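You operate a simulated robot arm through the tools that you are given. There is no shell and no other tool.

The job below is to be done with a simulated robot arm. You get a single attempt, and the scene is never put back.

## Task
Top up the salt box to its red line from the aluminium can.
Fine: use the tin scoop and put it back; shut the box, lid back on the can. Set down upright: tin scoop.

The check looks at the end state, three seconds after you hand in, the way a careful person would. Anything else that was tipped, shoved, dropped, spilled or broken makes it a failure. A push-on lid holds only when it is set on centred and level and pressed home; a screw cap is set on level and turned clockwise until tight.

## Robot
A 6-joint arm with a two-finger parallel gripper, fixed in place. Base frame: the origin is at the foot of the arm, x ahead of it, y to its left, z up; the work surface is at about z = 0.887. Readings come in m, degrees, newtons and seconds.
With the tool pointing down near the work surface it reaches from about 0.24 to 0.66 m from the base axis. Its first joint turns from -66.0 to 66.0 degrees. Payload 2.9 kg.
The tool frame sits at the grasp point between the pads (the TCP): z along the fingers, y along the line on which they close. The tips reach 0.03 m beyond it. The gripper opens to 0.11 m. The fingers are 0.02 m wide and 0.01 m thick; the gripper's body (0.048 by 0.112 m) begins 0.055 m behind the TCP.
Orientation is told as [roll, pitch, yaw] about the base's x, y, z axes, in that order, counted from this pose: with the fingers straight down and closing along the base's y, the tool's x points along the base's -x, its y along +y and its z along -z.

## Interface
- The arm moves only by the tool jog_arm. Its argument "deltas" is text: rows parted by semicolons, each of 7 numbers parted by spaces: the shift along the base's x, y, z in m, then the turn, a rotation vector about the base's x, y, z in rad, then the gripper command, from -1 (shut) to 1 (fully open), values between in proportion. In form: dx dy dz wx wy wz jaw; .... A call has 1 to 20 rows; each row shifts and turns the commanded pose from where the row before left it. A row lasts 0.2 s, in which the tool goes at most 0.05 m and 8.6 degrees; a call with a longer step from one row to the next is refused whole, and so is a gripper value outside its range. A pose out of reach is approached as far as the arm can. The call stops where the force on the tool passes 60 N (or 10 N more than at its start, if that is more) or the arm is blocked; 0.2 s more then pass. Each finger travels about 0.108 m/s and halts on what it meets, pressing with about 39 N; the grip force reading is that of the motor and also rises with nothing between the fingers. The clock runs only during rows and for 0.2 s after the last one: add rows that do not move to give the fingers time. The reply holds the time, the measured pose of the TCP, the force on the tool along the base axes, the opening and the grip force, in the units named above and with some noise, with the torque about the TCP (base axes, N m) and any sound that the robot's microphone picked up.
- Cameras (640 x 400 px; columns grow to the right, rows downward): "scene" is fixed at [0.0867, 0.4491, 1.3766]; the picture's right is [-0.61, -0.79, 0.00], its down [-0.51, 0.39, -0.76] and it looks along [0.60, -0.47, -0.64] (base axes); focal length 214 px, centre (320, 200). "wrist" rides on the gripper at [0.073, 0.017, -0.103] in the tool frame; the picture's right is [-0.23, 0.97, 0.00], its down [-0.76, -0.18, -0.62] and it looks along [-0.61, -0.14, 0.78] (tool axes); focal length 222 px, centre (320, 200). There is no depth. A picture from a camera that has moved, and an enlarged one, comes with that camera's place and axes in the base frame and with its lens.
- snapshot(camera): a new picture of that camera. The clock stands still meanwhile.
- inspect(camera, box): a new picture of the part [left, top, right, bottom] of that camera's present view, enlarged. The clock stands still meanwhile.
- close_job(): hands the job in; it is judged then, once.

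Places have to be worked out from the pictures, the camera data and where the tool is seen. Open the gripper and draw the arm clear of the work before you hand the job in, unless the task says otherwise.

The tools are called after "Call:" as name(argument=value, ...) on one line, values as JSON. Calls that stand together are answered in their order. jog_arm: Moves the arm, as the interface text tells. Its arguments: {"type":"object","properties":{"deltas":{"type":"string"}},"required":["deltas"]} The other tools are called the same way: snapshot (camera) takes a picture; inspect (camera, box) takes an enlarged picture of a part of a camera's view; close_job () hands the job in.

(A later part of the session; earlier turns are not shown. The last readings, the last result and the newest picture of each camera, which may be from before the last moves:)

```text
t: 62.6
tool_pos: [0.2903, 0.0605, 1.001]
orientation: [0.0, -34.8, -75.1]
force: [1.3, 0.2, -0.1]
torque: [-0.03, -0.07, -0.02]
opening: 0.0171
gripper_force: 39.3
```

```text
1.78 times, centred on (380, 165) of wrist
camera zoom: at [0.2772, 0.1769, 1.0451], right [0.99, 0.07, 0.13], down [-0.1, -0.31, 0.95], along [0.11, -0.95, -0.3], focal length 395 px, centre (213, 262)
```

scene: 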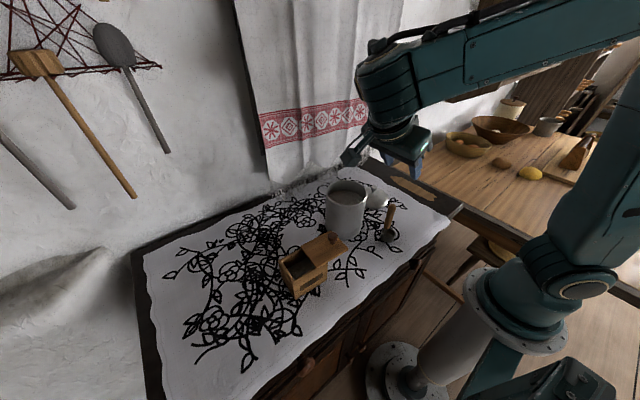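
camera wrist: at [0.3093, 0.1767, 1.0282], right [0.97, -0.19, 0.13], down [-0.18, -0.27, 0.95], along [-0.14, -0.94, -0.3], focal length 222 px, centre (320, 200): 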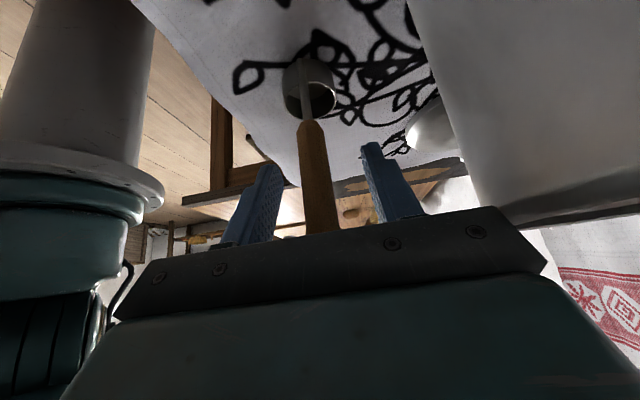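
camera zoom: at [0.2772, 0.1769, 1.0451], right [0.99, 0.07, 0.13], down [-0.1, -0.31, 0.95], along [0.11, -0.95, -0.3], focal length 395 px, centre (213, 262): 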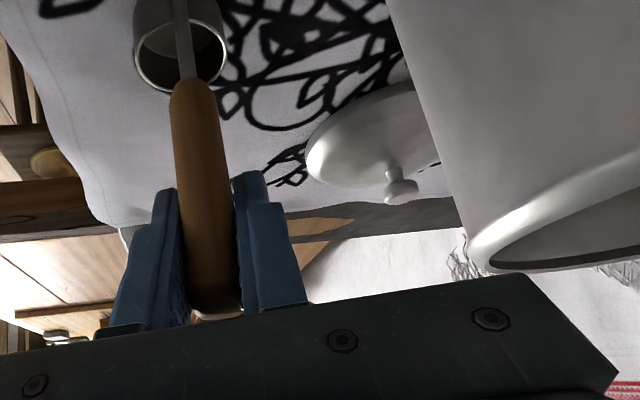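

The scoop is gripped (handle 17 mm); I note this pose, TCP (0.290, 0.060, 1.001), for putting it back. I lift straight up by 10 cm and check it stays upright.

Call:
jog_arm(deltas="0 0 0.005 0 0 0 -1; 0 0 0.02 0 0 0 -1; 0 0 0.025 0 0 0 -1; 0 0 0.03 0 0 0 -1; 0 0 0.03 0 0 0 -1; 0 0 0 0 0 0 -1")

Call:
inspect(camera="scene", box=[315, 145, 425, 255])

Call:
snapshot(camera="wrist")

```text
t: 64.0
tool_pos: [0.2902, 0.0601, 1.1105]
orientation: [0.0, -34.7, -75.1]
force: [-0.1, 0.5, -1.0]
torque: [0.01, 0.0, -0.02]
opening: 0.0169
gripper_force: 39.0
```

```text
3.64 times, centred on (370, 200) of scene
camera zoom: at [0.0867, 0.4491, 1.3766], right [-0.61, -0.79, 0.0], down [-0.51, 0.39, -0.76], along [0.6, -0.47, -0.64], focal length 780 px, centre (138, 200)
```

zoom: 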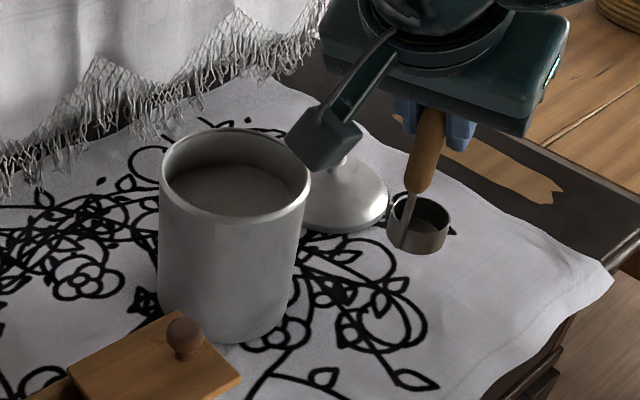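

```text
taken
camera wrist: at [0.2767, 0.1768, 1.1551], right [0.99, 0.07, 0.13], down [-0.1, -0.31, 0.95], along [0.11, -0.95, -0.3], focal length 222 px, centre (320, 200)
```

wrist: 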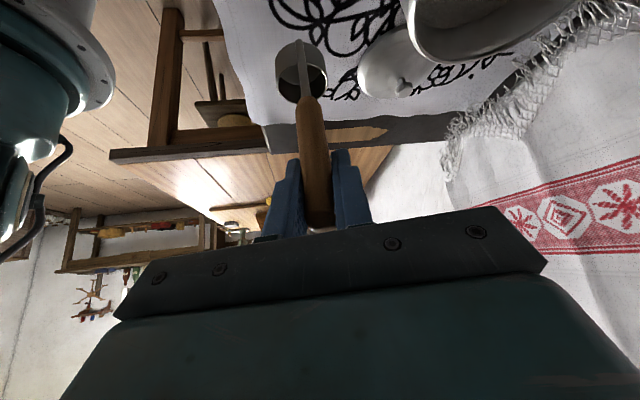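

The scoop hangs upright and held firmly. I rise clear of the can's rim and carry it over the can.

Call:
jog_arm(deltas="0 0 0.03 0 0 0 -1; 0 0 0.03 0 0 0 -1; 0.029 0.0205 0 0 0 0 -1; 0.029 0.0205 0 0 0 0 -1; 0.029 0.0205 0 0 0 0 -1; 0.029 0.0205 0 0 0 0 -1; 0 0 0 0 0 0 -1")

Call:
snapshot(camera="wrist")

Call:
inspect(camera="scene", box=[305, 125, 405, 250])

```text
t: 65.6
tool_pos: [0.4005, 0.131, 1.1513]
orientation: [0.3, -34.5, -75.2]
force: [0.3, -0.1, -0.7]
torque: [0.02, -0.01, 0.01]
opening: 0.0168
gripper_force: 39.3
out of reach, approached as far as the arm can: row 5, 6
```

```text
taken
camera wrist: at [0.3873, 0.2479, 1.1948], right [0.99, 0.07, 0.13], down [-0.1, -0.31, 0.94], along [0.11, -0.95, -0.3], focal length 222 px, centre (320, 200)
```

wrist: 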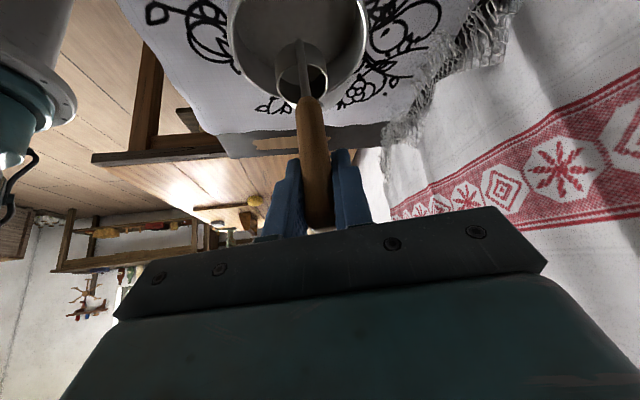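

```text
3.20 times, centred on (355, 188) of scene
camera zoom: at [0.0868, 0.4491, 1.3766], right [-0.61, -0.79, 0.0], down [-0.51, 0.39, -0.76], along [0.6, -0.47, -0.64], focal length 686 px, centre (208, 240)
```

zoom: 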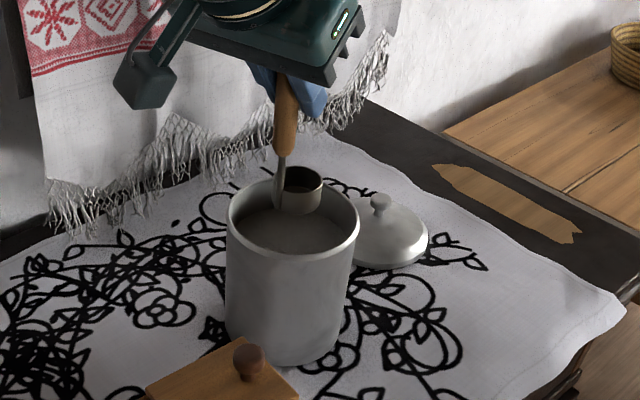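

The arm could not quite get there with the full lean, but the cup is above the can's mouth. I rotate the scoop 35° about x (hand becomes vertical, mouth toward −y), bringing the cup toward the +y side of the can.

Call:
jog_arm(deltas="0.0012 -0.0106 0 0.122 0 0 -1; 0.0012 -0.0106 0 0.122 0 0 -1; 0.0012 -0.0106 0 0.122 0 0 -1; 0.0012 -0.0106 -0.002 0.122 0 0 -1; 0.0012 -0.0106 -0.002 0.122 0 0 -1; 0 0 0 0 0 0 -1")

Call:
snapshot(camera="wrist")

Call:
inspect(camera="scene", box=[305, 125, 405, 250])

```text
t: 67.0
tool_pos: [0.4076, 0.0767, 1.1471]
orientation: [8.5, -0.7, -77.9]
force: [-0.7, 0.1, -1.0]
torque: [-0.02, 0.02, 0.02]
opening: 0.0171
gripper_force: 39.3
```

```text
taken
camera wrist: at [0.3939, 0.1482, 1.2515], right [0.99, -0.02, 0.15], down [-0.1, -0.79, 0.6], along [0.1, -0.61, -0.79], focal length 222 px, centre (320, 200)
```

wrist: 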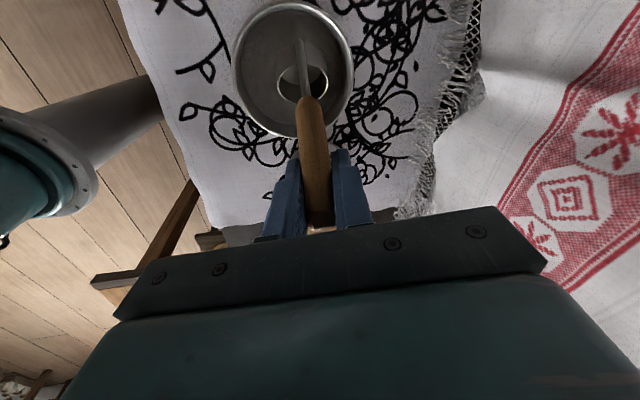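

```text
3.20 times, centred on (355, 188) of scene
camera zoom: at [0.0868, 0.4491, 1.3766], right [-0.61, -0.79, 0.0], down [-0.51, 0.39, -0.76], along [0.6, -0.47, -0.64], focal length 686 px, centre (208, 240)
```

zoom: 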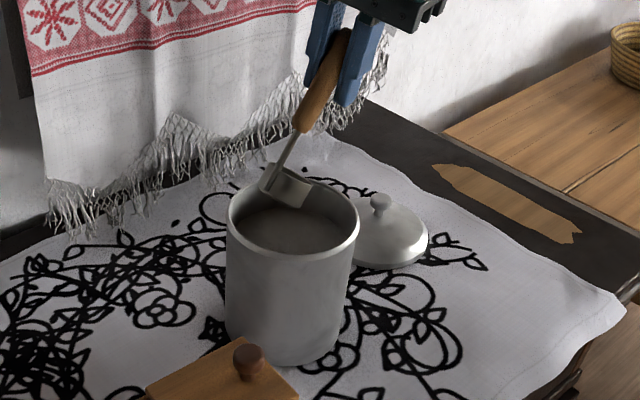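

I take a closer look into the can to pin down its rim, wall and salt level relative to the cup.

Call:
inspect(camera="wrist", box=[215, 0, 375, 150])

Call:
inspect(camera="scene", box=[330, 165, 390, 215])

```text
2.67 times, centred on (295, 75) of wrist
camera zoom: at [0.3939, 0.1482, 1.2515], right [0.99, -0.02, 0.15], down [-0.1, -0.79, 0.6], along [0.1, -0.61, -0.79], focal length 592 px, centre (387, 533)
```

zoom: 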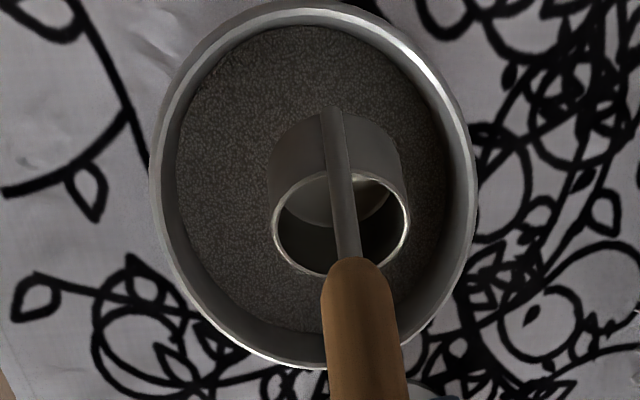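

```text
8.00 times, centred on (360, 190) of scene
camera zoom: at [0.0868, 0.4491, 1.3766], right [-0.61, -0.79, 0.0], down [-0.51, 0.39, -0.76], along [0.6, -0.47, -0.64], focal length 1716 px, centre (0, 280)
```

zoom: 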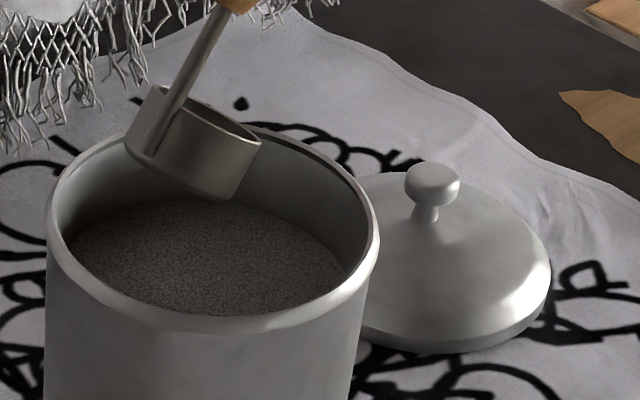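

The can's centre is (0.4035, 0.111), inner radius ≈0.051, rim z≈1.022 and salt at z≈0.986; the cup is just where I computed it. I centre the cup in x, move it toward the +y wall, and lower it to just above the salt.

Call:
jog_arm(deltas="-0.003 0.005 0 0 0 0 -1; 0 0.004 -0.015 0 0 0 -1; 0 0 -0.015 0 0 0 -1; 0 0 -0.01 0 0 0 -1; 0 0 0 0 0 0 -1")

Call:
inspect(camera="wrist", box=[215, 0, 375, 150])

Call:
inspect(camera="scene", box=[330, 165, 390, 215])

```text
t: 68.2
tool_pos: [0.4036, 0.0864, 1.1071]
orientation: [8.6, -0.6, -77.8]
force: [0.6, -0.7, -0.7]
torque: [-0.05, 0.05, 0.01]
opening: 0.0165
gripper_force: 38.9
```

```text
2.67 times, centred on (295, 75) of wrist
camera zoom: at [0.3901, 0.1574, 1.2104], right [0.99, -0.02, 0.15], down [-0.1, -0.79, 0.6], along [0.11, -0.61, -0.79], focal length 592 px, centre (387, 533)
```

zoom: 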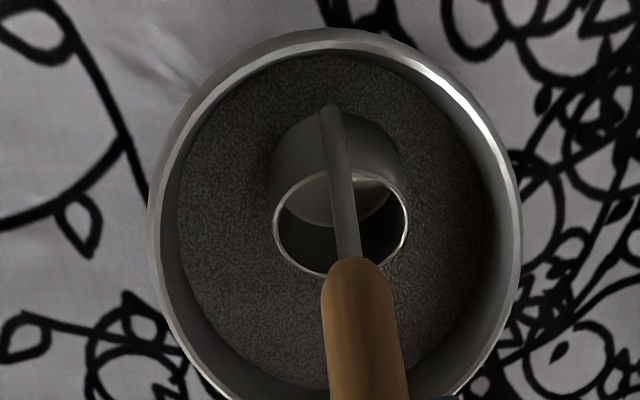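

```text
8.00 times, centred on (360, 190) of scene
camera zoom: at [0.0868, 0.4491, 1.3766], right [-0.61, -0.79, 0.0], down [-0.51, 0.39, -0.76], along [0.6, -0.47, -0.64], focal length 1716 px, centre (0, 280)
```

zoom: 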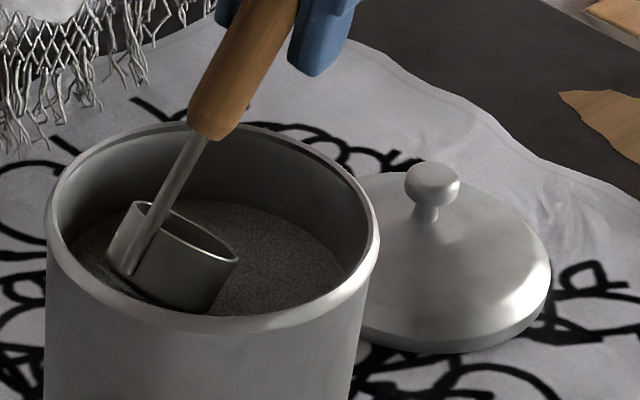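

The cup's lower edge is just above the salt. I push it down into the salt in small steps.

Call:
jog_arm(deltas="0 0 -0.007 0 0 0 -1; 0 0 -0.007 0 0 0 -1; 0 0 -0.007 0 0 0 -1; 0 0 0 0 0 0 -1")

Call:
inspect(camera="wrist", box=[215, 0, 375, 150])

Call:
inspect(camera="scene", box=[330, 165, 390, 215])

```text
t: 69.2
tool_pos: [0.4048, 0.0855, 1.0855]
orientation: [8.5, -0.7, -77.8]
force: [-0.2, 0.6, -1.1]
torque: [-0.03, 0.03, 0.03]
opening: 0.017
gripper_force: 39.4
```

```text
2.67 times, centred on (295, 75) of wrist
camera zoom: at [0.3916, 0.1572, 1.1898], right [0.99, -0.02, 0.15], down [-0.1, -0.79, 0.6], along [0.11, -0.61, -0.79], focal length 592 px, centre (387, 533)
```

zoom: 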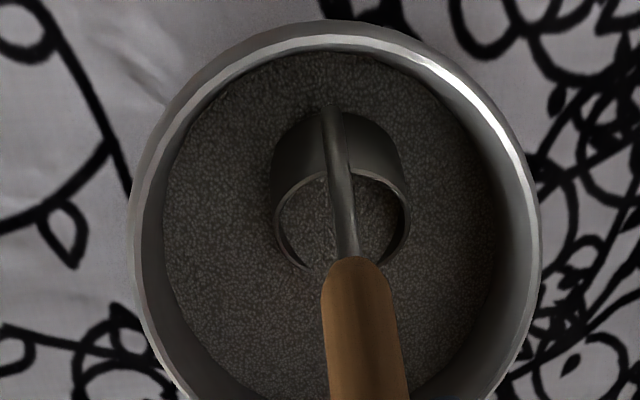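

```text
8.00 times, centred on (360, 190) of scene
camera zoom: at [0.0868, 0.4491, 1.3766], right [-0.61, -0.79, 0.0], down [-0.51, 0.39, -0.76], along [0.6, -0.47, -0.64], focal length 1716 px, centre (0, 280)
```

zoom: 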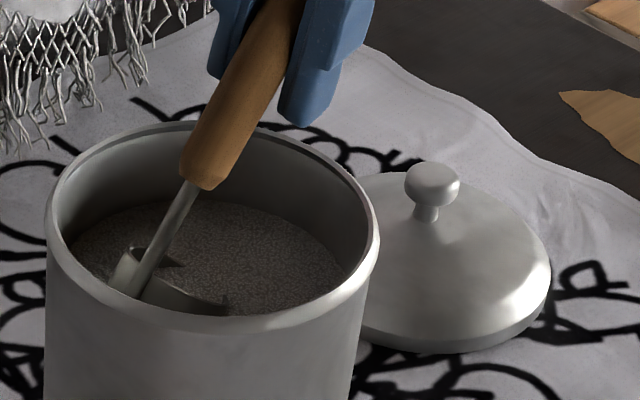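

The lip is in the salt and forces stay near zero. I go 12 mm deeper, push toward −y, then roll the cup back upright in steps below the surface.

Call:
jog_arm(deltas="-0.001 0 -0.006 0 0 0 -1; 0 0 -0.006 0 0 0 -1; 0 -0.01 0 0 0 0 -1; 0 -0.01 0 0 0 0 -1; 0 0.0134 0.0035 -0.1222 0 0 -1; 0 0.0137 0.0019 -0.1222 0 0 -1; 0 0.0142 0 -0.1222 0 0 -1; 0 0 0 0 0 0 -1")

Call:
inspect(camera="wrist", box=[215, 0, 375, 150])

Call:
inspect(camera="scene", box=[330, 165, 390, 215])

```text
t: 71.0
tool_pos: [0.4036, 0.1076, 1.0798]
orientation: [3.8, -21.3, -76.9]
force: [0.3, 0.2, -0.4]
torque: [-0.01, -0.03, -0.01]
opening: 0.017
gripper_force: 39.0
```

```text
2.67 times, centred on (295, 75) of wrist
camera zoom: at [0.3903, 0.2115, 1.151], right [0.99, 0.04, 0.14], down [-0.1, -0.53, 0.84], along [0.11, -0.85, -0.52], focal length 592 px, centre (387, 533)
```

zoom: 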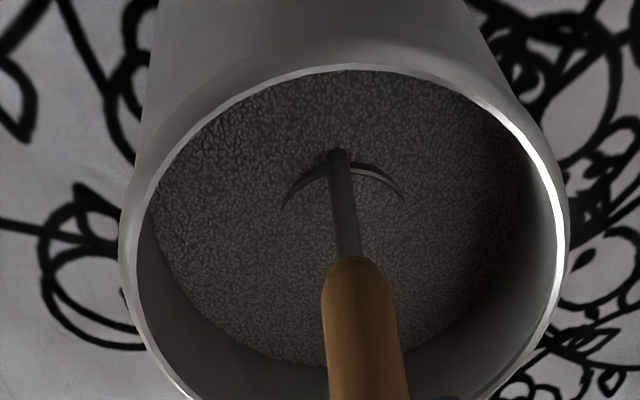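

```text
8.00 times, centred on (360, 190) of scene
camera zoom: at [0.0867, 0.4491, 1.3766], right [-0.61, -0.79, 0.0], down [-0.51, 0.39, -0.76], along [0.6, -0.47, -0.64], focal length 1716 px, centre (0, 280)
```

zoom: 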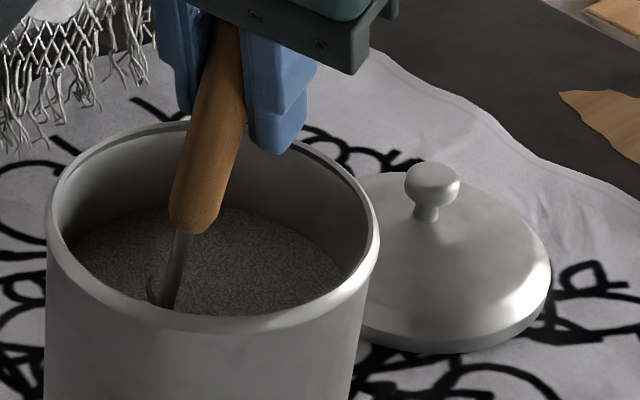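

The cup is under the surface with only its rear rim showing. I rotate one more step to nearly upright and lift slowly straight up.

Call:
jog_arm(deltas="0 0.0141 -0.0002 -0.1222 0 0 -1; 0 0 0 0 0 0 -1; 0 0 0.008 0 0 0 -1; 0 0 0.01 0 0 0 -1; 0 0 0.012 0 0 0 -1; 0 0 0.015 0 0 0 -1; 0 0 0.015 0 0 0 -1; 0 0 0.012 0 0 0 -1; 0 0 0 0 0 0 -1")

Call:
inspect(camera="wrist", box=[215, 0, 375, 150])

Call:
inspect(camera="scene", box=[330, 145, 390, 215])

```text
t: 73.0
tool_pos: [0.403, 0.1204, 1.1514]
orientation: [2.1, -27.9, -76.2]
force: [0.4, -0.1, -1.1]
torque: [0.01, 0.0, -0.01]
opening: 0.0166
gripper_force: 39.0
```

```text
2.67 times, centred on (295, 75) of wrist
camera zoom: at [0.3904, 0.2326, 1.21], right [0.99, 0.05, 0.14], down [-0.1, -0.42, 0.9], along [0.11, -0.91, -0.41], focal length 592 px, centre (387, 533)
```

zoom: 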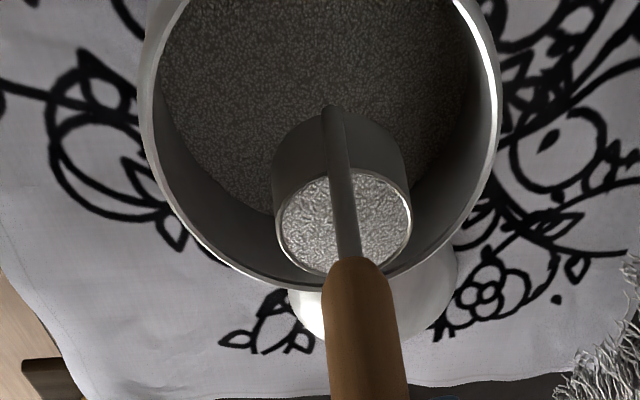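

```text
5.71 times, centred on (360, 180) of scene
camera zoom: at [0.0868, 0.4491, 1.3766], right [-0.61, -0.79, 0.0], down [-0.51, 0.39, -0.76], along [0.6, -0.47, -0.64], focal length 1226 px, centre (91, 314)
```

zoom: 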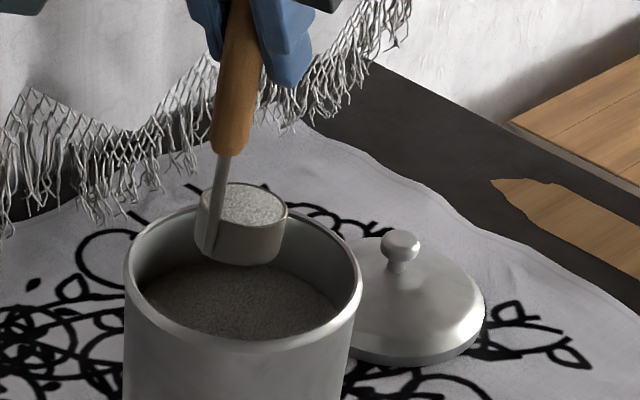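

The cup is filled level with salt. I carry it, nearly upright, out over the rim toward the box in short moves, checking that the arm follows.

Call:
jog_arm(deltas="-0.006 0.02 0.002 0 0 0 -1; -0.006 0.02 0.001 0 0 0 -1; -0.006 0.02 0 0 0 0 -1; -0.006 0.02 0 0 0 0 -1; -0.006 0.02 0 0 0 0 -1; 0 0 0 0 0 0 -1")

Call:
inspect(camera="scene", box=[270, 140, 410, 300])

```text
t: 74.4
tool_pos: [0.3699, 0.2127, 1.1412]
orientation: [2.3, -27.8, -76.3]
force: [-0.7, 0.9, -1.1]
torque: [0.01, 0.05, -0.01]
opening: 0.0166
gripper_force: 38.9
out of reach, approached as far as the arm can: row 4, 5
```

```text
2.50 times, centred on (340, 220) of scene
camera zoom: at [0.0867, 0.4491, 1.3766], right [-0.61, -0.79, 0.0], down [-0.51, 0.39, -0.76], along [0.6, -0.47, -0.64], focal length 536 px, centre (270, 150)
```

zoom: 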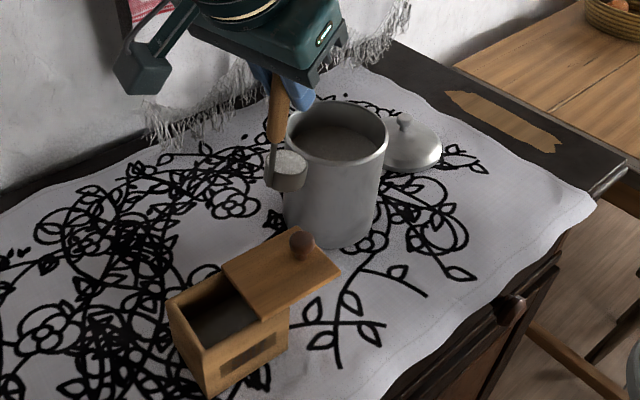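

The arm stops short at this height, and earlier tests show lower poses reach further. I lower by 25 mm here (clear of the can) and then continue toward +y.

Call:
jog_arm(deltas="0 0.005 -0.0125 0 0 0 -1; 0 0.005 -0.0125 0 0 0 -1; 0 0.02 0 0 0 0 -1; 0 0.02 0 0 0 0 -1; 0 0 0 0 0 0 -1")

Call:
inspect(camera="scene", box=[270, 140, 410, 300])

```text
t: 75.6
tool_pos: [0.3675, 0.2614, 1.111]
orientation: [2.2, -27.9, -76.2]
force: [-0.6, -1.0, -0.3]
torque: [-0.05, 0.05, -0.02]
opening: 0.0165
gripper_force: 39.2
out of reach, approached as far as the arm can: row 4
```

```text
2.50 times, centred on (340, 220) of scene
camera zoom: at [0.0867, 0.4491, 1.3766], right [-0.61, -0.79, 0.0], down [-0.51, 0.39, -0.76], along [0.6, -0.47, -0.64], focal length 536 px, centre (270, 150)
```

zoom: 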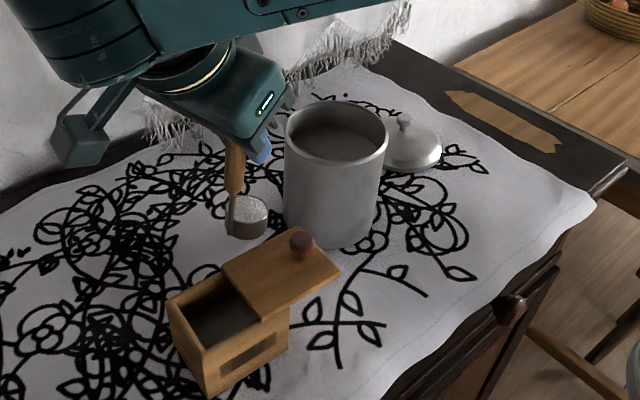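

The arm follows further when lower. I continue to the box opening while easing the scoop's tilt to about 20°, still below the salt's slope of rest.

Call:
jog_arm(deltas="-0.0078 0.01 -0.0034 0.057 0 0 -1; -0.0078 0.0175 -0.0034 0.057 0 0 -1; 0 0 0 0 0 0 -1")

Call:
inspect(camera="scene", box=[280, 200, 360, 290])

```text
t: 76.4
tool_pos: [0.3534, 0.2895, 1.1046]
orientation: [3.7, -21.7, -76.9]
force: [-0.1, 0.2, -1.1]
torque: [-0.01, 0.02, -0.02]
opening: 0.0164
gripper_force: 39.4
```

```text
4.44 times, centred on (320, 245) of scene
camera zoom: at [0.0867, 0.4491, 1.3766], right [-0.61, -0.79, 0.0], down [-0.51, 0.39, -0.76], along [0.6, -0.47, -0.64], focal length 953 px, centre (320, 0)
```

zoom: 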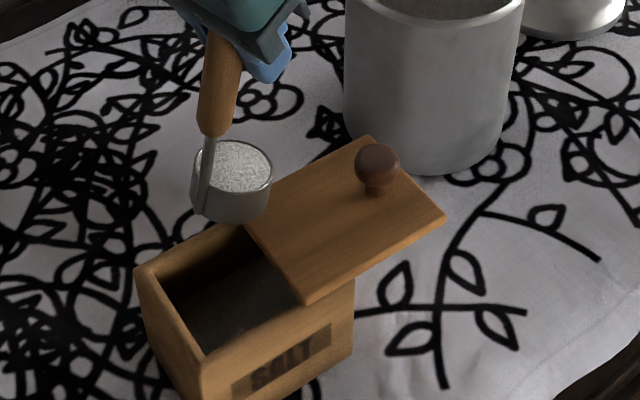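

The salt still sits level in the cup and the arm follows. I bring the cup the rest of the way over the opening.

Call:
jog_arm(deltas="-0.0087 0.0207 -0.0035 0.057 0 0 -1; -0.0087 0.0207 -0.0035 0.057 0 0 -1; 0 0 0 0 0 0 -1")

Call:
inspect(camera="scene", box=[280, 200, 360, 290])

Call:
inspect(camera="wrist", box=[215, 0, 415, 160])

```text
t: 77.2
tool_pos: [0.3358, 0.3311, 1.097]
orientation: [5.3, -15.2, -77.5]
force: [0.6, -0.6, -1.0]
torque: [0.01, 0.0, 0.0]
opening: 0.0171
gripper_force: 39.4
```

```text
4.44 times, centred on (320, 245) of scene
camera zoom: at [0.0867, 0.4491, 1.3766], right [-0.61, -0.79, 0.0], down [-0.51, 0.39, -0.76], along [0.6, -0.47, -0.64], focal length 953 px, centre (320, 0)
```

zoom: 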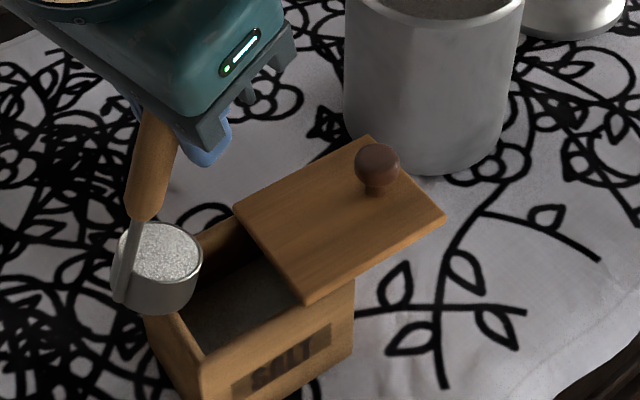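

```text
2.50 times, centred on (315, 80) of wrist
camera zoom: at [0.3224, 0.426, 1.1807], right [0.99, 0.02, 0.15], down [-0.1, -0.61, 0.78], along [0.11, -0.79, -0.6], focal length 555 px, centre (332, 500)
```

zoom: 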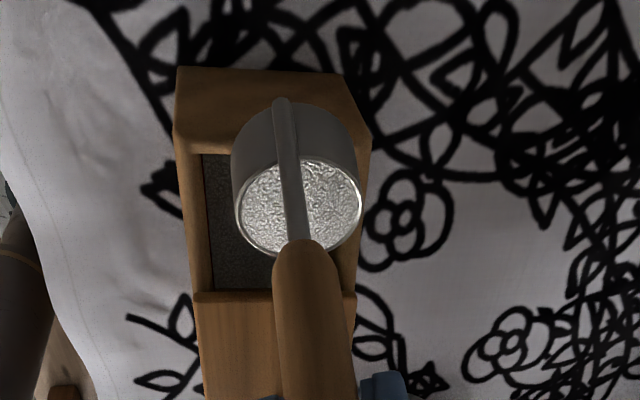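

The cup is over the opening, but both views put it about 4–5 mm too far to +x. I correct that, and start tilting about the lip, to about 40°.

Call:
jog_arm(deltas="-0.0045 -0.002 0 0 0 0 -1; 0 -0.0092 0 0.0873 0 0 -1; 0 -0.0093 0 0.0873 0 0 -1; 0 -0.0091 -0.0016 0.0873 0 0 -1; 0 -0.009 -0.0017 0.0873 0 0 -1; 0 0 0 0 0 0 -1")

Call:
inspect(camera="scene", box=[280, 220, 340, 290])

Call:
inspect(camera="wrist", box=[215, 0, 415, 160])

```text
t: 78.6
tool_pos: [0.3302, 0.2924, 1.0945]
orientation: [9.7, 4.3, -77.8]
force: [0.1, 0.0, -1.1]
torque: [-0.01, 0.05, 0.0]
opening: 0.0164
gripper_force: 38.7
```

```text
5.71 times, centred on (310, 255) of scene
camera zoom: at [0.0867, 0.4491, 1.3766], right [-0.61, -0.79, 0.0], down [-0.51, 0.39, -0.76], along [0.6, -0.47, -0.64], focal length 1226 px, centre (377, -114)
```

zoom: 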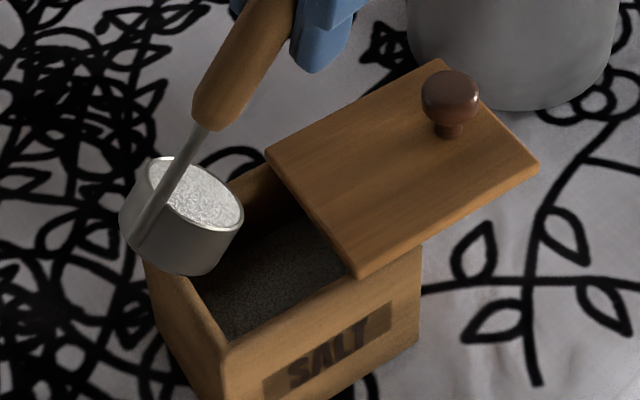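

```text
2.50 times, centred on (315, 80) of wrist
camera zoom: at [0.3176, 0.3534, 1.206], right [0.99, -0.03, 0.14], down [-0.1, -0.84, 0.53], along [0.11, -0.53, -0.84], focal length 555 px, centre (332, 500)
```

zoom: 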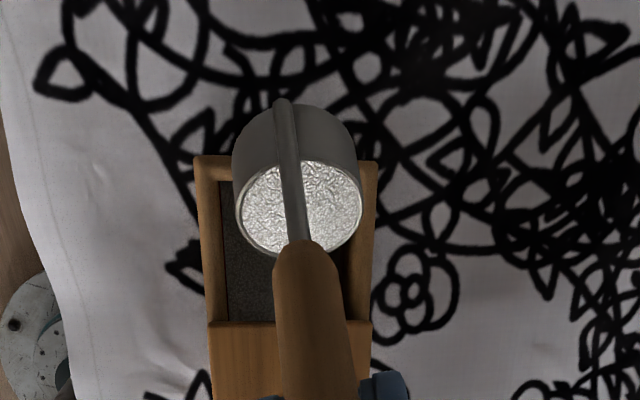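

At about 40° the salt is still held flush in the cup and the lip is centred over the opening. I tilt on to about 60°, lowering the lip slightly.

Call:
jog_arm(deltas="0 -0.0087 -0.0055 0.0873 0 0 -1; 0 -0.0087 -0.0055 0.0873 0 0 -1; 0 0 0 0 0 0 -1")

Call:
inspect(camera="scene", box=[280, 220, 340, 290])

Call:
jog_arm(deltas="0 -0.008 -0.0066 0.0873 0 0 -1; 0 -0.008 -0.0066 0.0873 0 0 -1; 0 0 0 0 0 0 -1")

Call:
inspect(camera="scene", box=[280, 220, 340, 290])

Call:
inspect(camera="wrist", box=[215, 0, 415, 160])

```text
t: 79.4
tool_pos: [0.3296, 0.2745, 1.0842]
orientation: [11.7, 14.1, -77.5]
force: [0.6, -0.4, -0.7]
torque: [-0.02, 0.01, 0.0]
opening: 0.0166
gripper_force: 38.7
```

```text
5.71 times, centred on (310, 255) of scene
camera zoom: at [0.0868, 0.4491, 1.3766], right [-0.61, -0.79, 0.0], down [-0.51, 0.39, -0.76], along [0.6, -0.47, -0.64], focal length 1226 px, centre (377, -114)
```

zoom: 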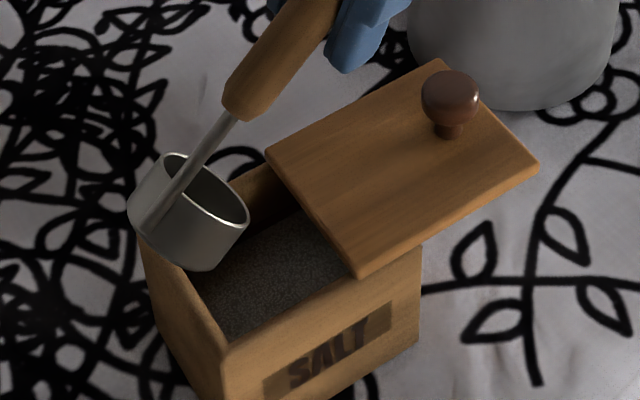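

```text
t: 80.2
tool_pos: [0.3314, 0.2574, 1.0725]
orientation: [14.2, 23.9, -76.6]
force: [-1.1, 0.6, -1.0]
torque: [-0.04, 0.0, 0.01]
opening: 0.0166
gripper_force: 39.5
```

```text
5.71 times, centred on (310, 255) of scene
camera zoom: at [0.0868, 0.4491, 1.3766], right [-0.61, -0.79, 0.0], down [-0.51, 0.39, -0.76], along [0.6, -0.47, -0.64], focal length 1226 px, centre (377, -114)
```

zoom: 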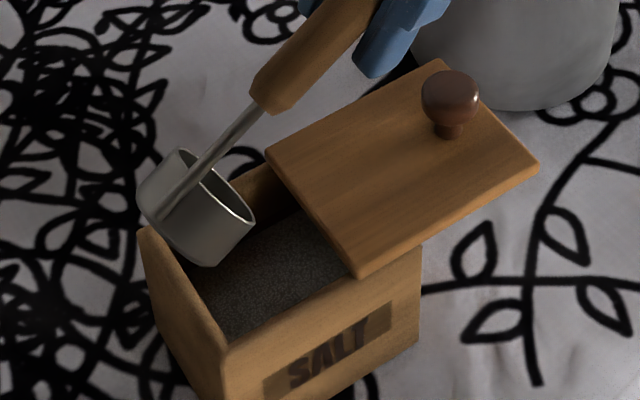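

```text
2.50 times, centred on (315, 80) of wrist
camera zoom: at [0.3179, 0.2781, 1.197], right [0.99, -0.08, 0.13], down [-0.1, -0.97, 0.21], along [0.11, -0.22, -0.97], focal length 555 px, centre (332, 500)
```

zoom: 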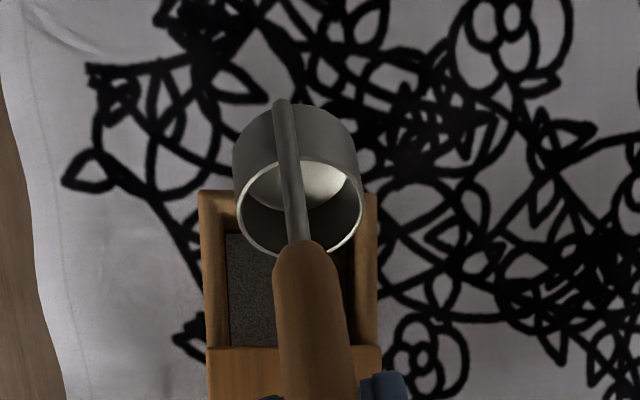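

The cup emptied between 40° and 50°, and no stray salt shows on the lid or cloth. I check the new level in the box from the present views.

Call:
inspect(camera="scene", box=[292, 238, 320, 264])

Call:
inspect(camera="wrist", box=[270, 70, 350, 140])

```text
15.38 times, centred on (306, 251) of scene
camera zoom: at [0.0868, 0.4491, 1.3766], right [-0.61, -0.79, 0.0], down [-0.51, 0.39, -0.76], along [0.6, -0.47, -0.64], focal length 3300 px, centre (535, -585)
```

zoom: 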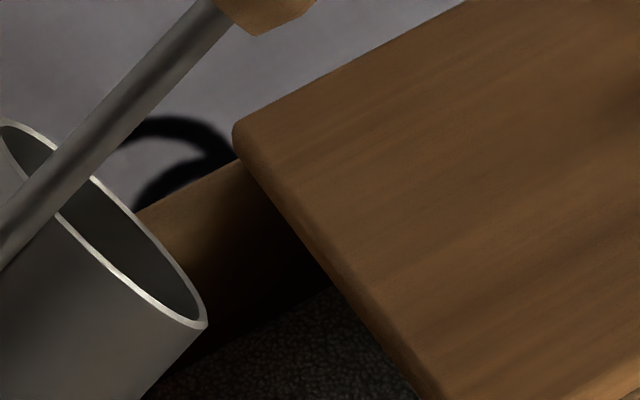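

```text
5.71 times, centred on (310, 105) of wrist
camera zoom: at [0.3179, 0.2781, 1.197], right [0.99, -0.08, 0.13], down [-0.1, -0.97, 0.21], along [0.11, -0.22, -0.97], focal length 1269 px, centre (377, 743)
```

zoom: 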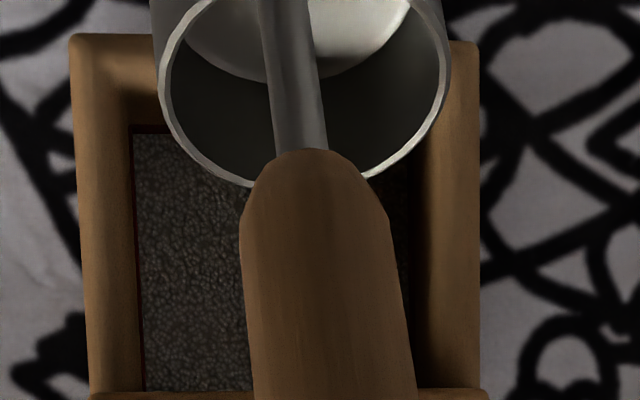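

I back the emptied scoop out to the side so the wrist camera can look at the inner +y wall and its red line.

Call:
jog_arm(deltas="0 -0.008 0.015 0 0 0 -1; 0 -0.01 0.015 0 0 0 -1; 0.016 -0.012 0 0 0 0 -1; 0.016 -0.012 0 0 0 0 -1; 0.016 -0.012 0 0 0 0 -1; 0.016 -0.012 0 0 0 0 -1; 0 0 0 0 0 0 -1")

Call:
snapshot(camera="wrist")

Call:
inspect(camera="scene", box=[280, 160, 400, 300])

```text
t: 81.8
tool_pos: [0.3952, 0.192, 1.0998]
orientation: [14.1, 23.8, -76.8]
force: [0.1, 0.3, -1.1]
torque: [-0.06, 0.04, 0.02]
opening: 0.0167
gripper_force: 39.1
```

```text
taken
camera wrist: at [0.3816, 0.2119, 1.2253], right [0.99, -0.08, 0.13], down [-0.1, -0.97, 0.21], along [0.11, -0.22, -0.97], focal length 222 px, centre (320, 200)
```

wrist: 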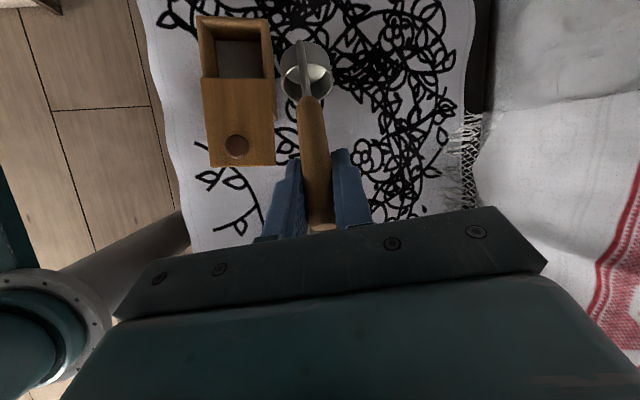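

```text
2.86 times, centred on (340, 230) of scene
camera zoom: at [0.0868, 0.4491, 1.3766], right [-0.61, -0.79, 0.0], down [-0.51, 0.39, -0.76], along [0.6, -0.47, -0.64], focal length 613 px, centre (263, 114)
```

zoom: 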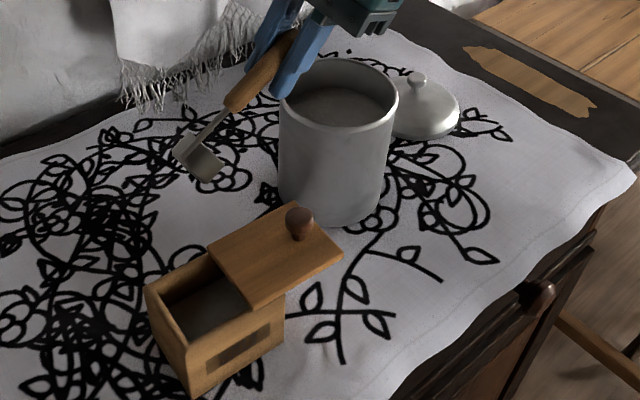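

Now I enlarge the box's opening to read the level against the red line on the +y and front walls.

Call:
inspect(camera="wrist", box=[190, 10, 280, 90])

Call:
inspect(camera="wrist", box=[210, 20, 270, 60])

```text
5.00 times, centred on (235, 50) of wrist
camera zoom: at [0.3816, 0.2119, 1.2253], right [0.99, -0.08, 0.13], down [-0.1, -0.97, 0.21], along [0.11, -0.22, -0.97], focal length 1111 px, centre (745, 950)
```

zoom: 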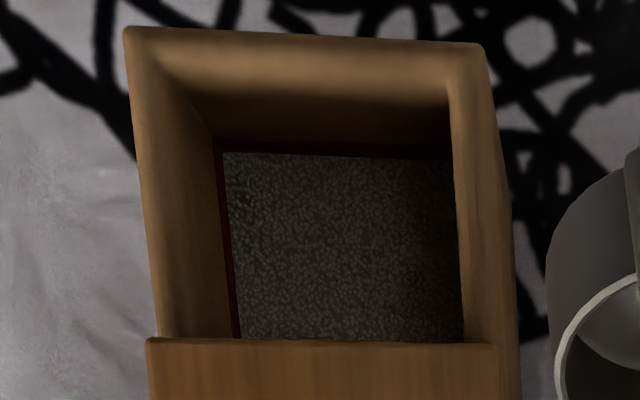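

```text
10.00 times, centred on (240, 40) of wrist
camera zoom: at [0.3816, 0.2119, 1.2253], right [0.99, -0.08, 0.13], down [-0.1, -0.97, 0.21], along [0.11, -0.22, -0.97], focal length 2221 px, centre (1120, 1800)
```

zoom: 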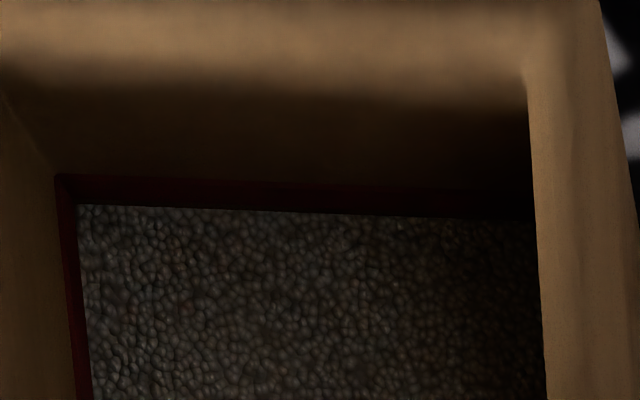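

The salt now appears to meet the lower part of the red band. I zoom in harder on that edge.

Call:
inspect(camera="wrist", box=[213, 34, 229, 46])

Call:
inspect(camera="wrist", box=[228, 34, 244, 46])

Call:
inspect(camera="wrist", box=[211, 50, 227, 62])

```text
16.00 times, centred on (221, 40) of wrist
camera zoom: at [0.3816, 0.2119, 1.2253], right [0.99, -0.08, 0.13], down [-0.1, -0.97, 0.21], along [0.11, -0.22, -0.97], focal length 3554 px, centre (1904, 2760)
```

zoom: 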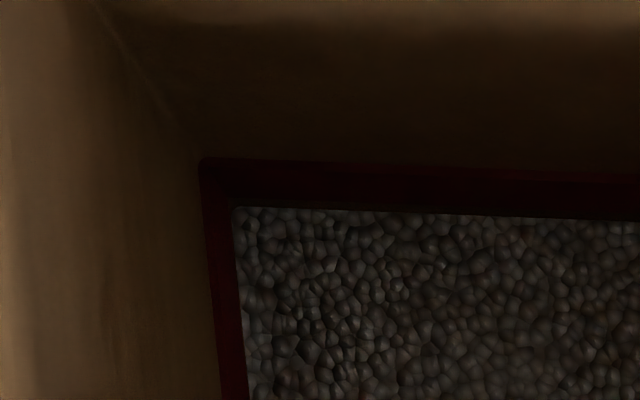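

```text
16.00 times, centred on (236, 40) of wrist
camera zoom: at [0.3816, 0.2119, 1.2253], right [0.99, -0.08, 0.13], down [-0.1, -0.97, 0.21], along [0.11, -0.22, -0.97], focal length 3554 px, centre (1664, 2760)
```

zoom: 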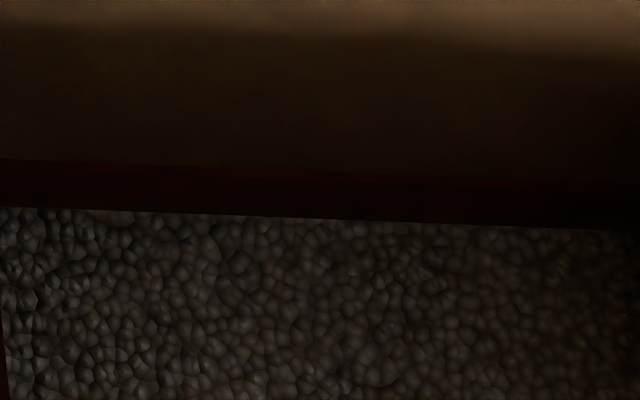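

```text
16.00 times, centred on (219, 56) of wrist
camera zoom: at [0.3816, 0.2119, 1.2253], right [0.99, -0.08, 0.13], down [-0.1, -0.97, 0.21], along [0.11, -0.22, -0.97], focal length 3554 px, centre (1936, 2504)
```

zoom: 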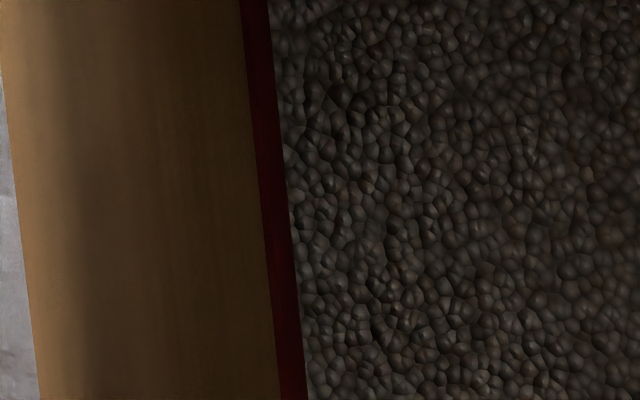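

The salt is now about 7 mm below the top of the red band, up from 11.6 mm, so one scoop gave about 4.4 mm. A second like it should bring the level to the middle of the band. I go back over the can for it.

Call:
jog_arm(deltas="0 0 0.0125 -0.109 0 0 -1; 0 0 0.0125 -0.109 0 0 -1; 0 0 0.0125 -0.109 0 0 -1; 0 0 0.0125 -0.109 0 0 -1; 0.0018 -0.0264 0 0 0 0 -1; 0.0018 -0.0264 0 0 0 0 -1; 0.0018 -0.0264 0 0 0 0 -1; 0.0018 -0.0264 0 0 0 0 -1; 0 0 0 0 0 0 -1")

Call:
inspect(camera="wrist", box=[215, 0, 375, 150])

Call:
inspect(camera="scene", box=[330, 145, 400, 215])

```text
t: 83.8
tool_pos: [0.403, 0.0864, 1.1486]
orientation: [8.5, -0.6, -77.9]
force: [-1.0, -0.4, -0.9]
torque: [0.02, -0.02, -0.01]
opening: 0.0169
gripper_force: 38.8
```

```text
2.67 times, centred on (295, 75) of wrist
camera zoom: at [0.3895, 0.1567, 1.2547], right [0.99, -0.02, 0.15], down [-0.1, -0.79, 0.6], along [0.11, -0.61, -0.79], focal length 592 px, centre (387, 533)
```

zoom: 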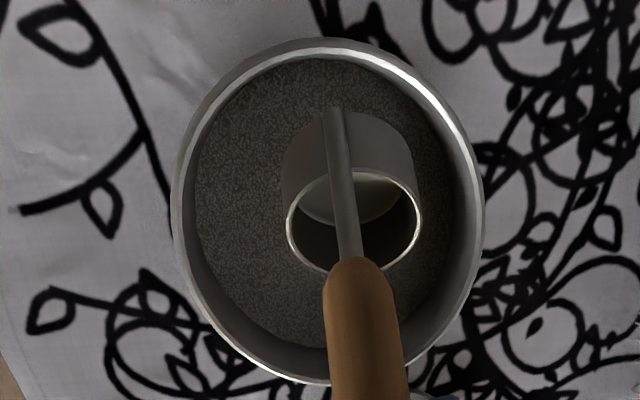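

```text
5.71 times, centred on (365, 180) of scene
camera zoom: at [0.0868, 0.4491, 1.3766], right [-0.61, -0.79, 0.0], down [-0.51, 0.39, -0.76], along [0.6, -0.47, -0.64], focal length 1226 px, centre (63, 314)
```

zoom: 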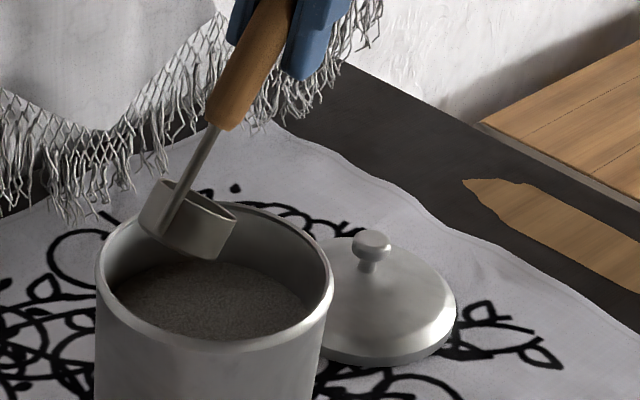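

The cup has turned a little about its handle in the grip (its centre is now about 5 mm toward +x of the TCP), which I compensate. I repeat the dig, 3 mm deeper because the can's level has dropped.

Call:
jog_arm(deltas="-0.0035 0 -0.02 0 0 0 -1; 0 0 -0.02 0 0 0 -1; 0 0 -0.012 0 0 0 -1; 0 0 -0.009 0 0 0 -1; 0 0 -0.009 0 0 0 -1; 0 0 -0.008 0 0 0 -1; 0 -0.01 0 0 0 0 -1; 0 -0.01 0 0 0 0 -1; 0 0.0134 0.0035 -0.1222 0 0 -1; 0 0.0137 0.0019 -0.1222 0 0 -1; 0 0.0142 0 -0.1222 0 0 -1; 0 0.0141 -0.0002 -0.1222 0 0 -1; 0 0 0 0 0 0 -1")

Call:
inspect(camera="wrist", box=[215, 0, 375, 150])

Call:
inspect(camera="scene", box=[330, 145, 400, 215])

```text
t: 86.6
tool_pos: [0.3983, 0.1224, 1.08]
orientation: [2.0, -28.1, -76.2]
force: [0.0, 0.1, -1.4]
torque: [0.01, -0.02, 0.02]
opening: 0.0169
gripper_force: 39.1
```

```text
2.67 times, centred on (295, 75) of wrist
camera zoom: at [0.3855, 0.233, 1.1379], right [0.99, 0.05, 0.14], down [-0.1, -0.42, 0.9], along [0.11, -0.91, -0.41], focal length 592 px, centre (387, 533)
```

zoom: 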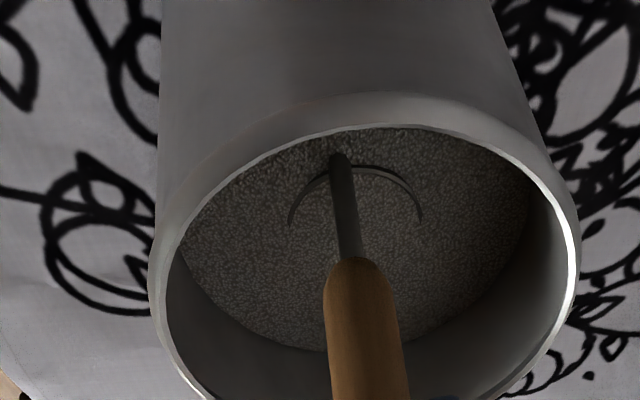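

```text
5.71 times, centred on (365, 180) of scene
camera zoom: at [0.0867, 0.4491, 1.3766], right [-0.61, -0.79, 0.0], down [-0.51, 0.39, -0.76], along [0.6, -0.47, -0.64], focal length 1226 px, centre (63, 314)
```

zoom: 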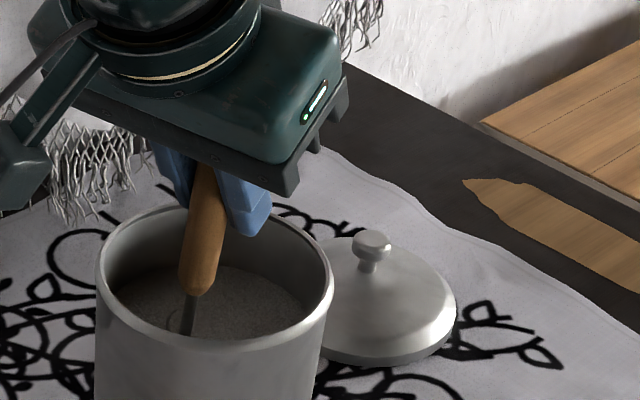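

The rear rim still shows, so I press 3 mm deeper and then lift slowly straight up.

Call:
jog_arm(deltas="0 0 -0.003 0 0 0 -1; 0 0 0 0 0 0 -1; 0 0 0.008 0 0 0 -1; 0 0 0.01 0 0 0 -1; 0 0 0.012 0 0 0 -1; 0 0 0.015 0 0 0 -1; 0 0 0.015 0 0 0 -1; 0 0 0.014 0 0 0 -1; 0 0 0 0 0 0 -1")

Call:
inspect(camera="wrist", box=[215, 0, 375, 150])

Call:
inspect(camera="scene", box=[330, 145, 390, 215])

```text
t: 88.6
tool_pos: [0.3989, 0.1229, 1.1492]
orientation: [2.0, -27.9, -76.3]
force: [1.0, -0.3, -0.9]
torque: [0.01, -0.04, 0.0]
opening: 0.0165
gripper_force: 38.2
```

```text
2.67 times, centred on (295, 75) of wrist
camera zoom: at [0.3856, 0.2328, 1.2076], right [0.99, 0.05, 0.14], down [-0.1, -0.42, 0.9], along [0.11, -0.91, -0.41], focal length 592 px, centre (387, 533)
```

zoom: 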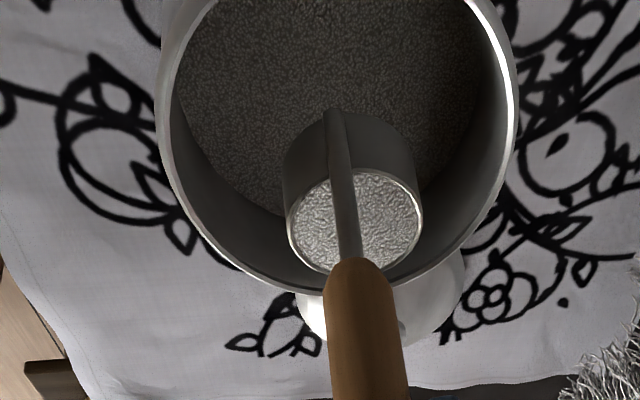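

```text
5.71 times, centred on (360, 180) of scene
camera zoom: at [0.0868, 0.4491, 1.3766], right [-0.61, -0.79, 0.0], down [-0.51, 0.39, -0.76], along [0.6, -0.47, -0.64], focal length 1226 px, centre (91, 314)
```

zoom: 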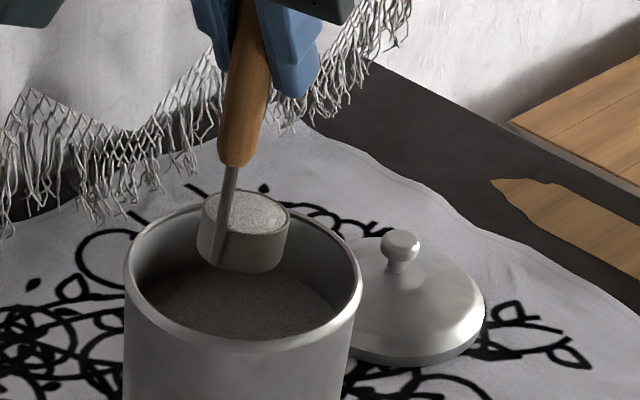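

The cup is full again. I carry it out along the same path, lowering a bit sooner once the cup is clear of the rim.

Call:
jog_arm(deltas="-0.004 0.012 0.003 0 0 0 -1; -0.005 0.02 0 0 0 0 -1; -0.005 0.02 -0.001 0 0 0 -1; -0.005 0.018 -0.003 0 0 0 -1; -0.003 0.014 -0.006 0 0 0 -1; 0 0.008 -0.012 0 0 0 -1; 0 0.008 -0.012 0 0 0 -1; 0 0 0 0 0 0 -1")

Call:
inspect(camera="scene", box=[270, 160, 390, 300])

```text
t: 90.4
tool_pos: [0.3763, 0.2233, 1.118]
orientation: [2.0, -27.9, -76.2]
force: [-0.8, 0.0, 0.0]
torque: [0.0, 0.02, -0.02]
opening: 0.0168
gripper_force: 38.8
```

```text
2.86 times, centred on (330, 230) of scene
camera zoom: at [0.0867, 0.4491, 1.3766], right [-0.61, -0.79, 0.0], down [-0.51, 0.39, -0.76], along [0.6, -0.47, -0.64], focal length 613 px, centre (291, 114)
```

zoom: 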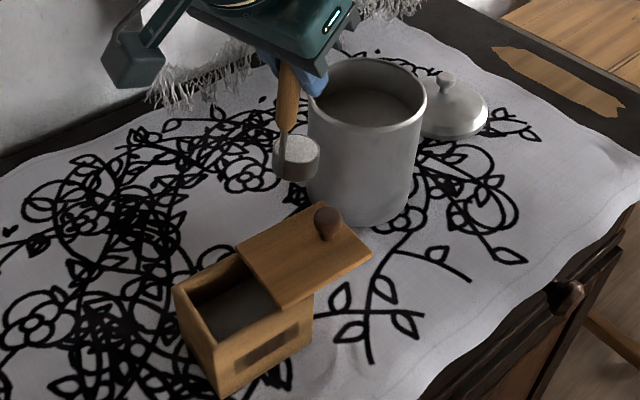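

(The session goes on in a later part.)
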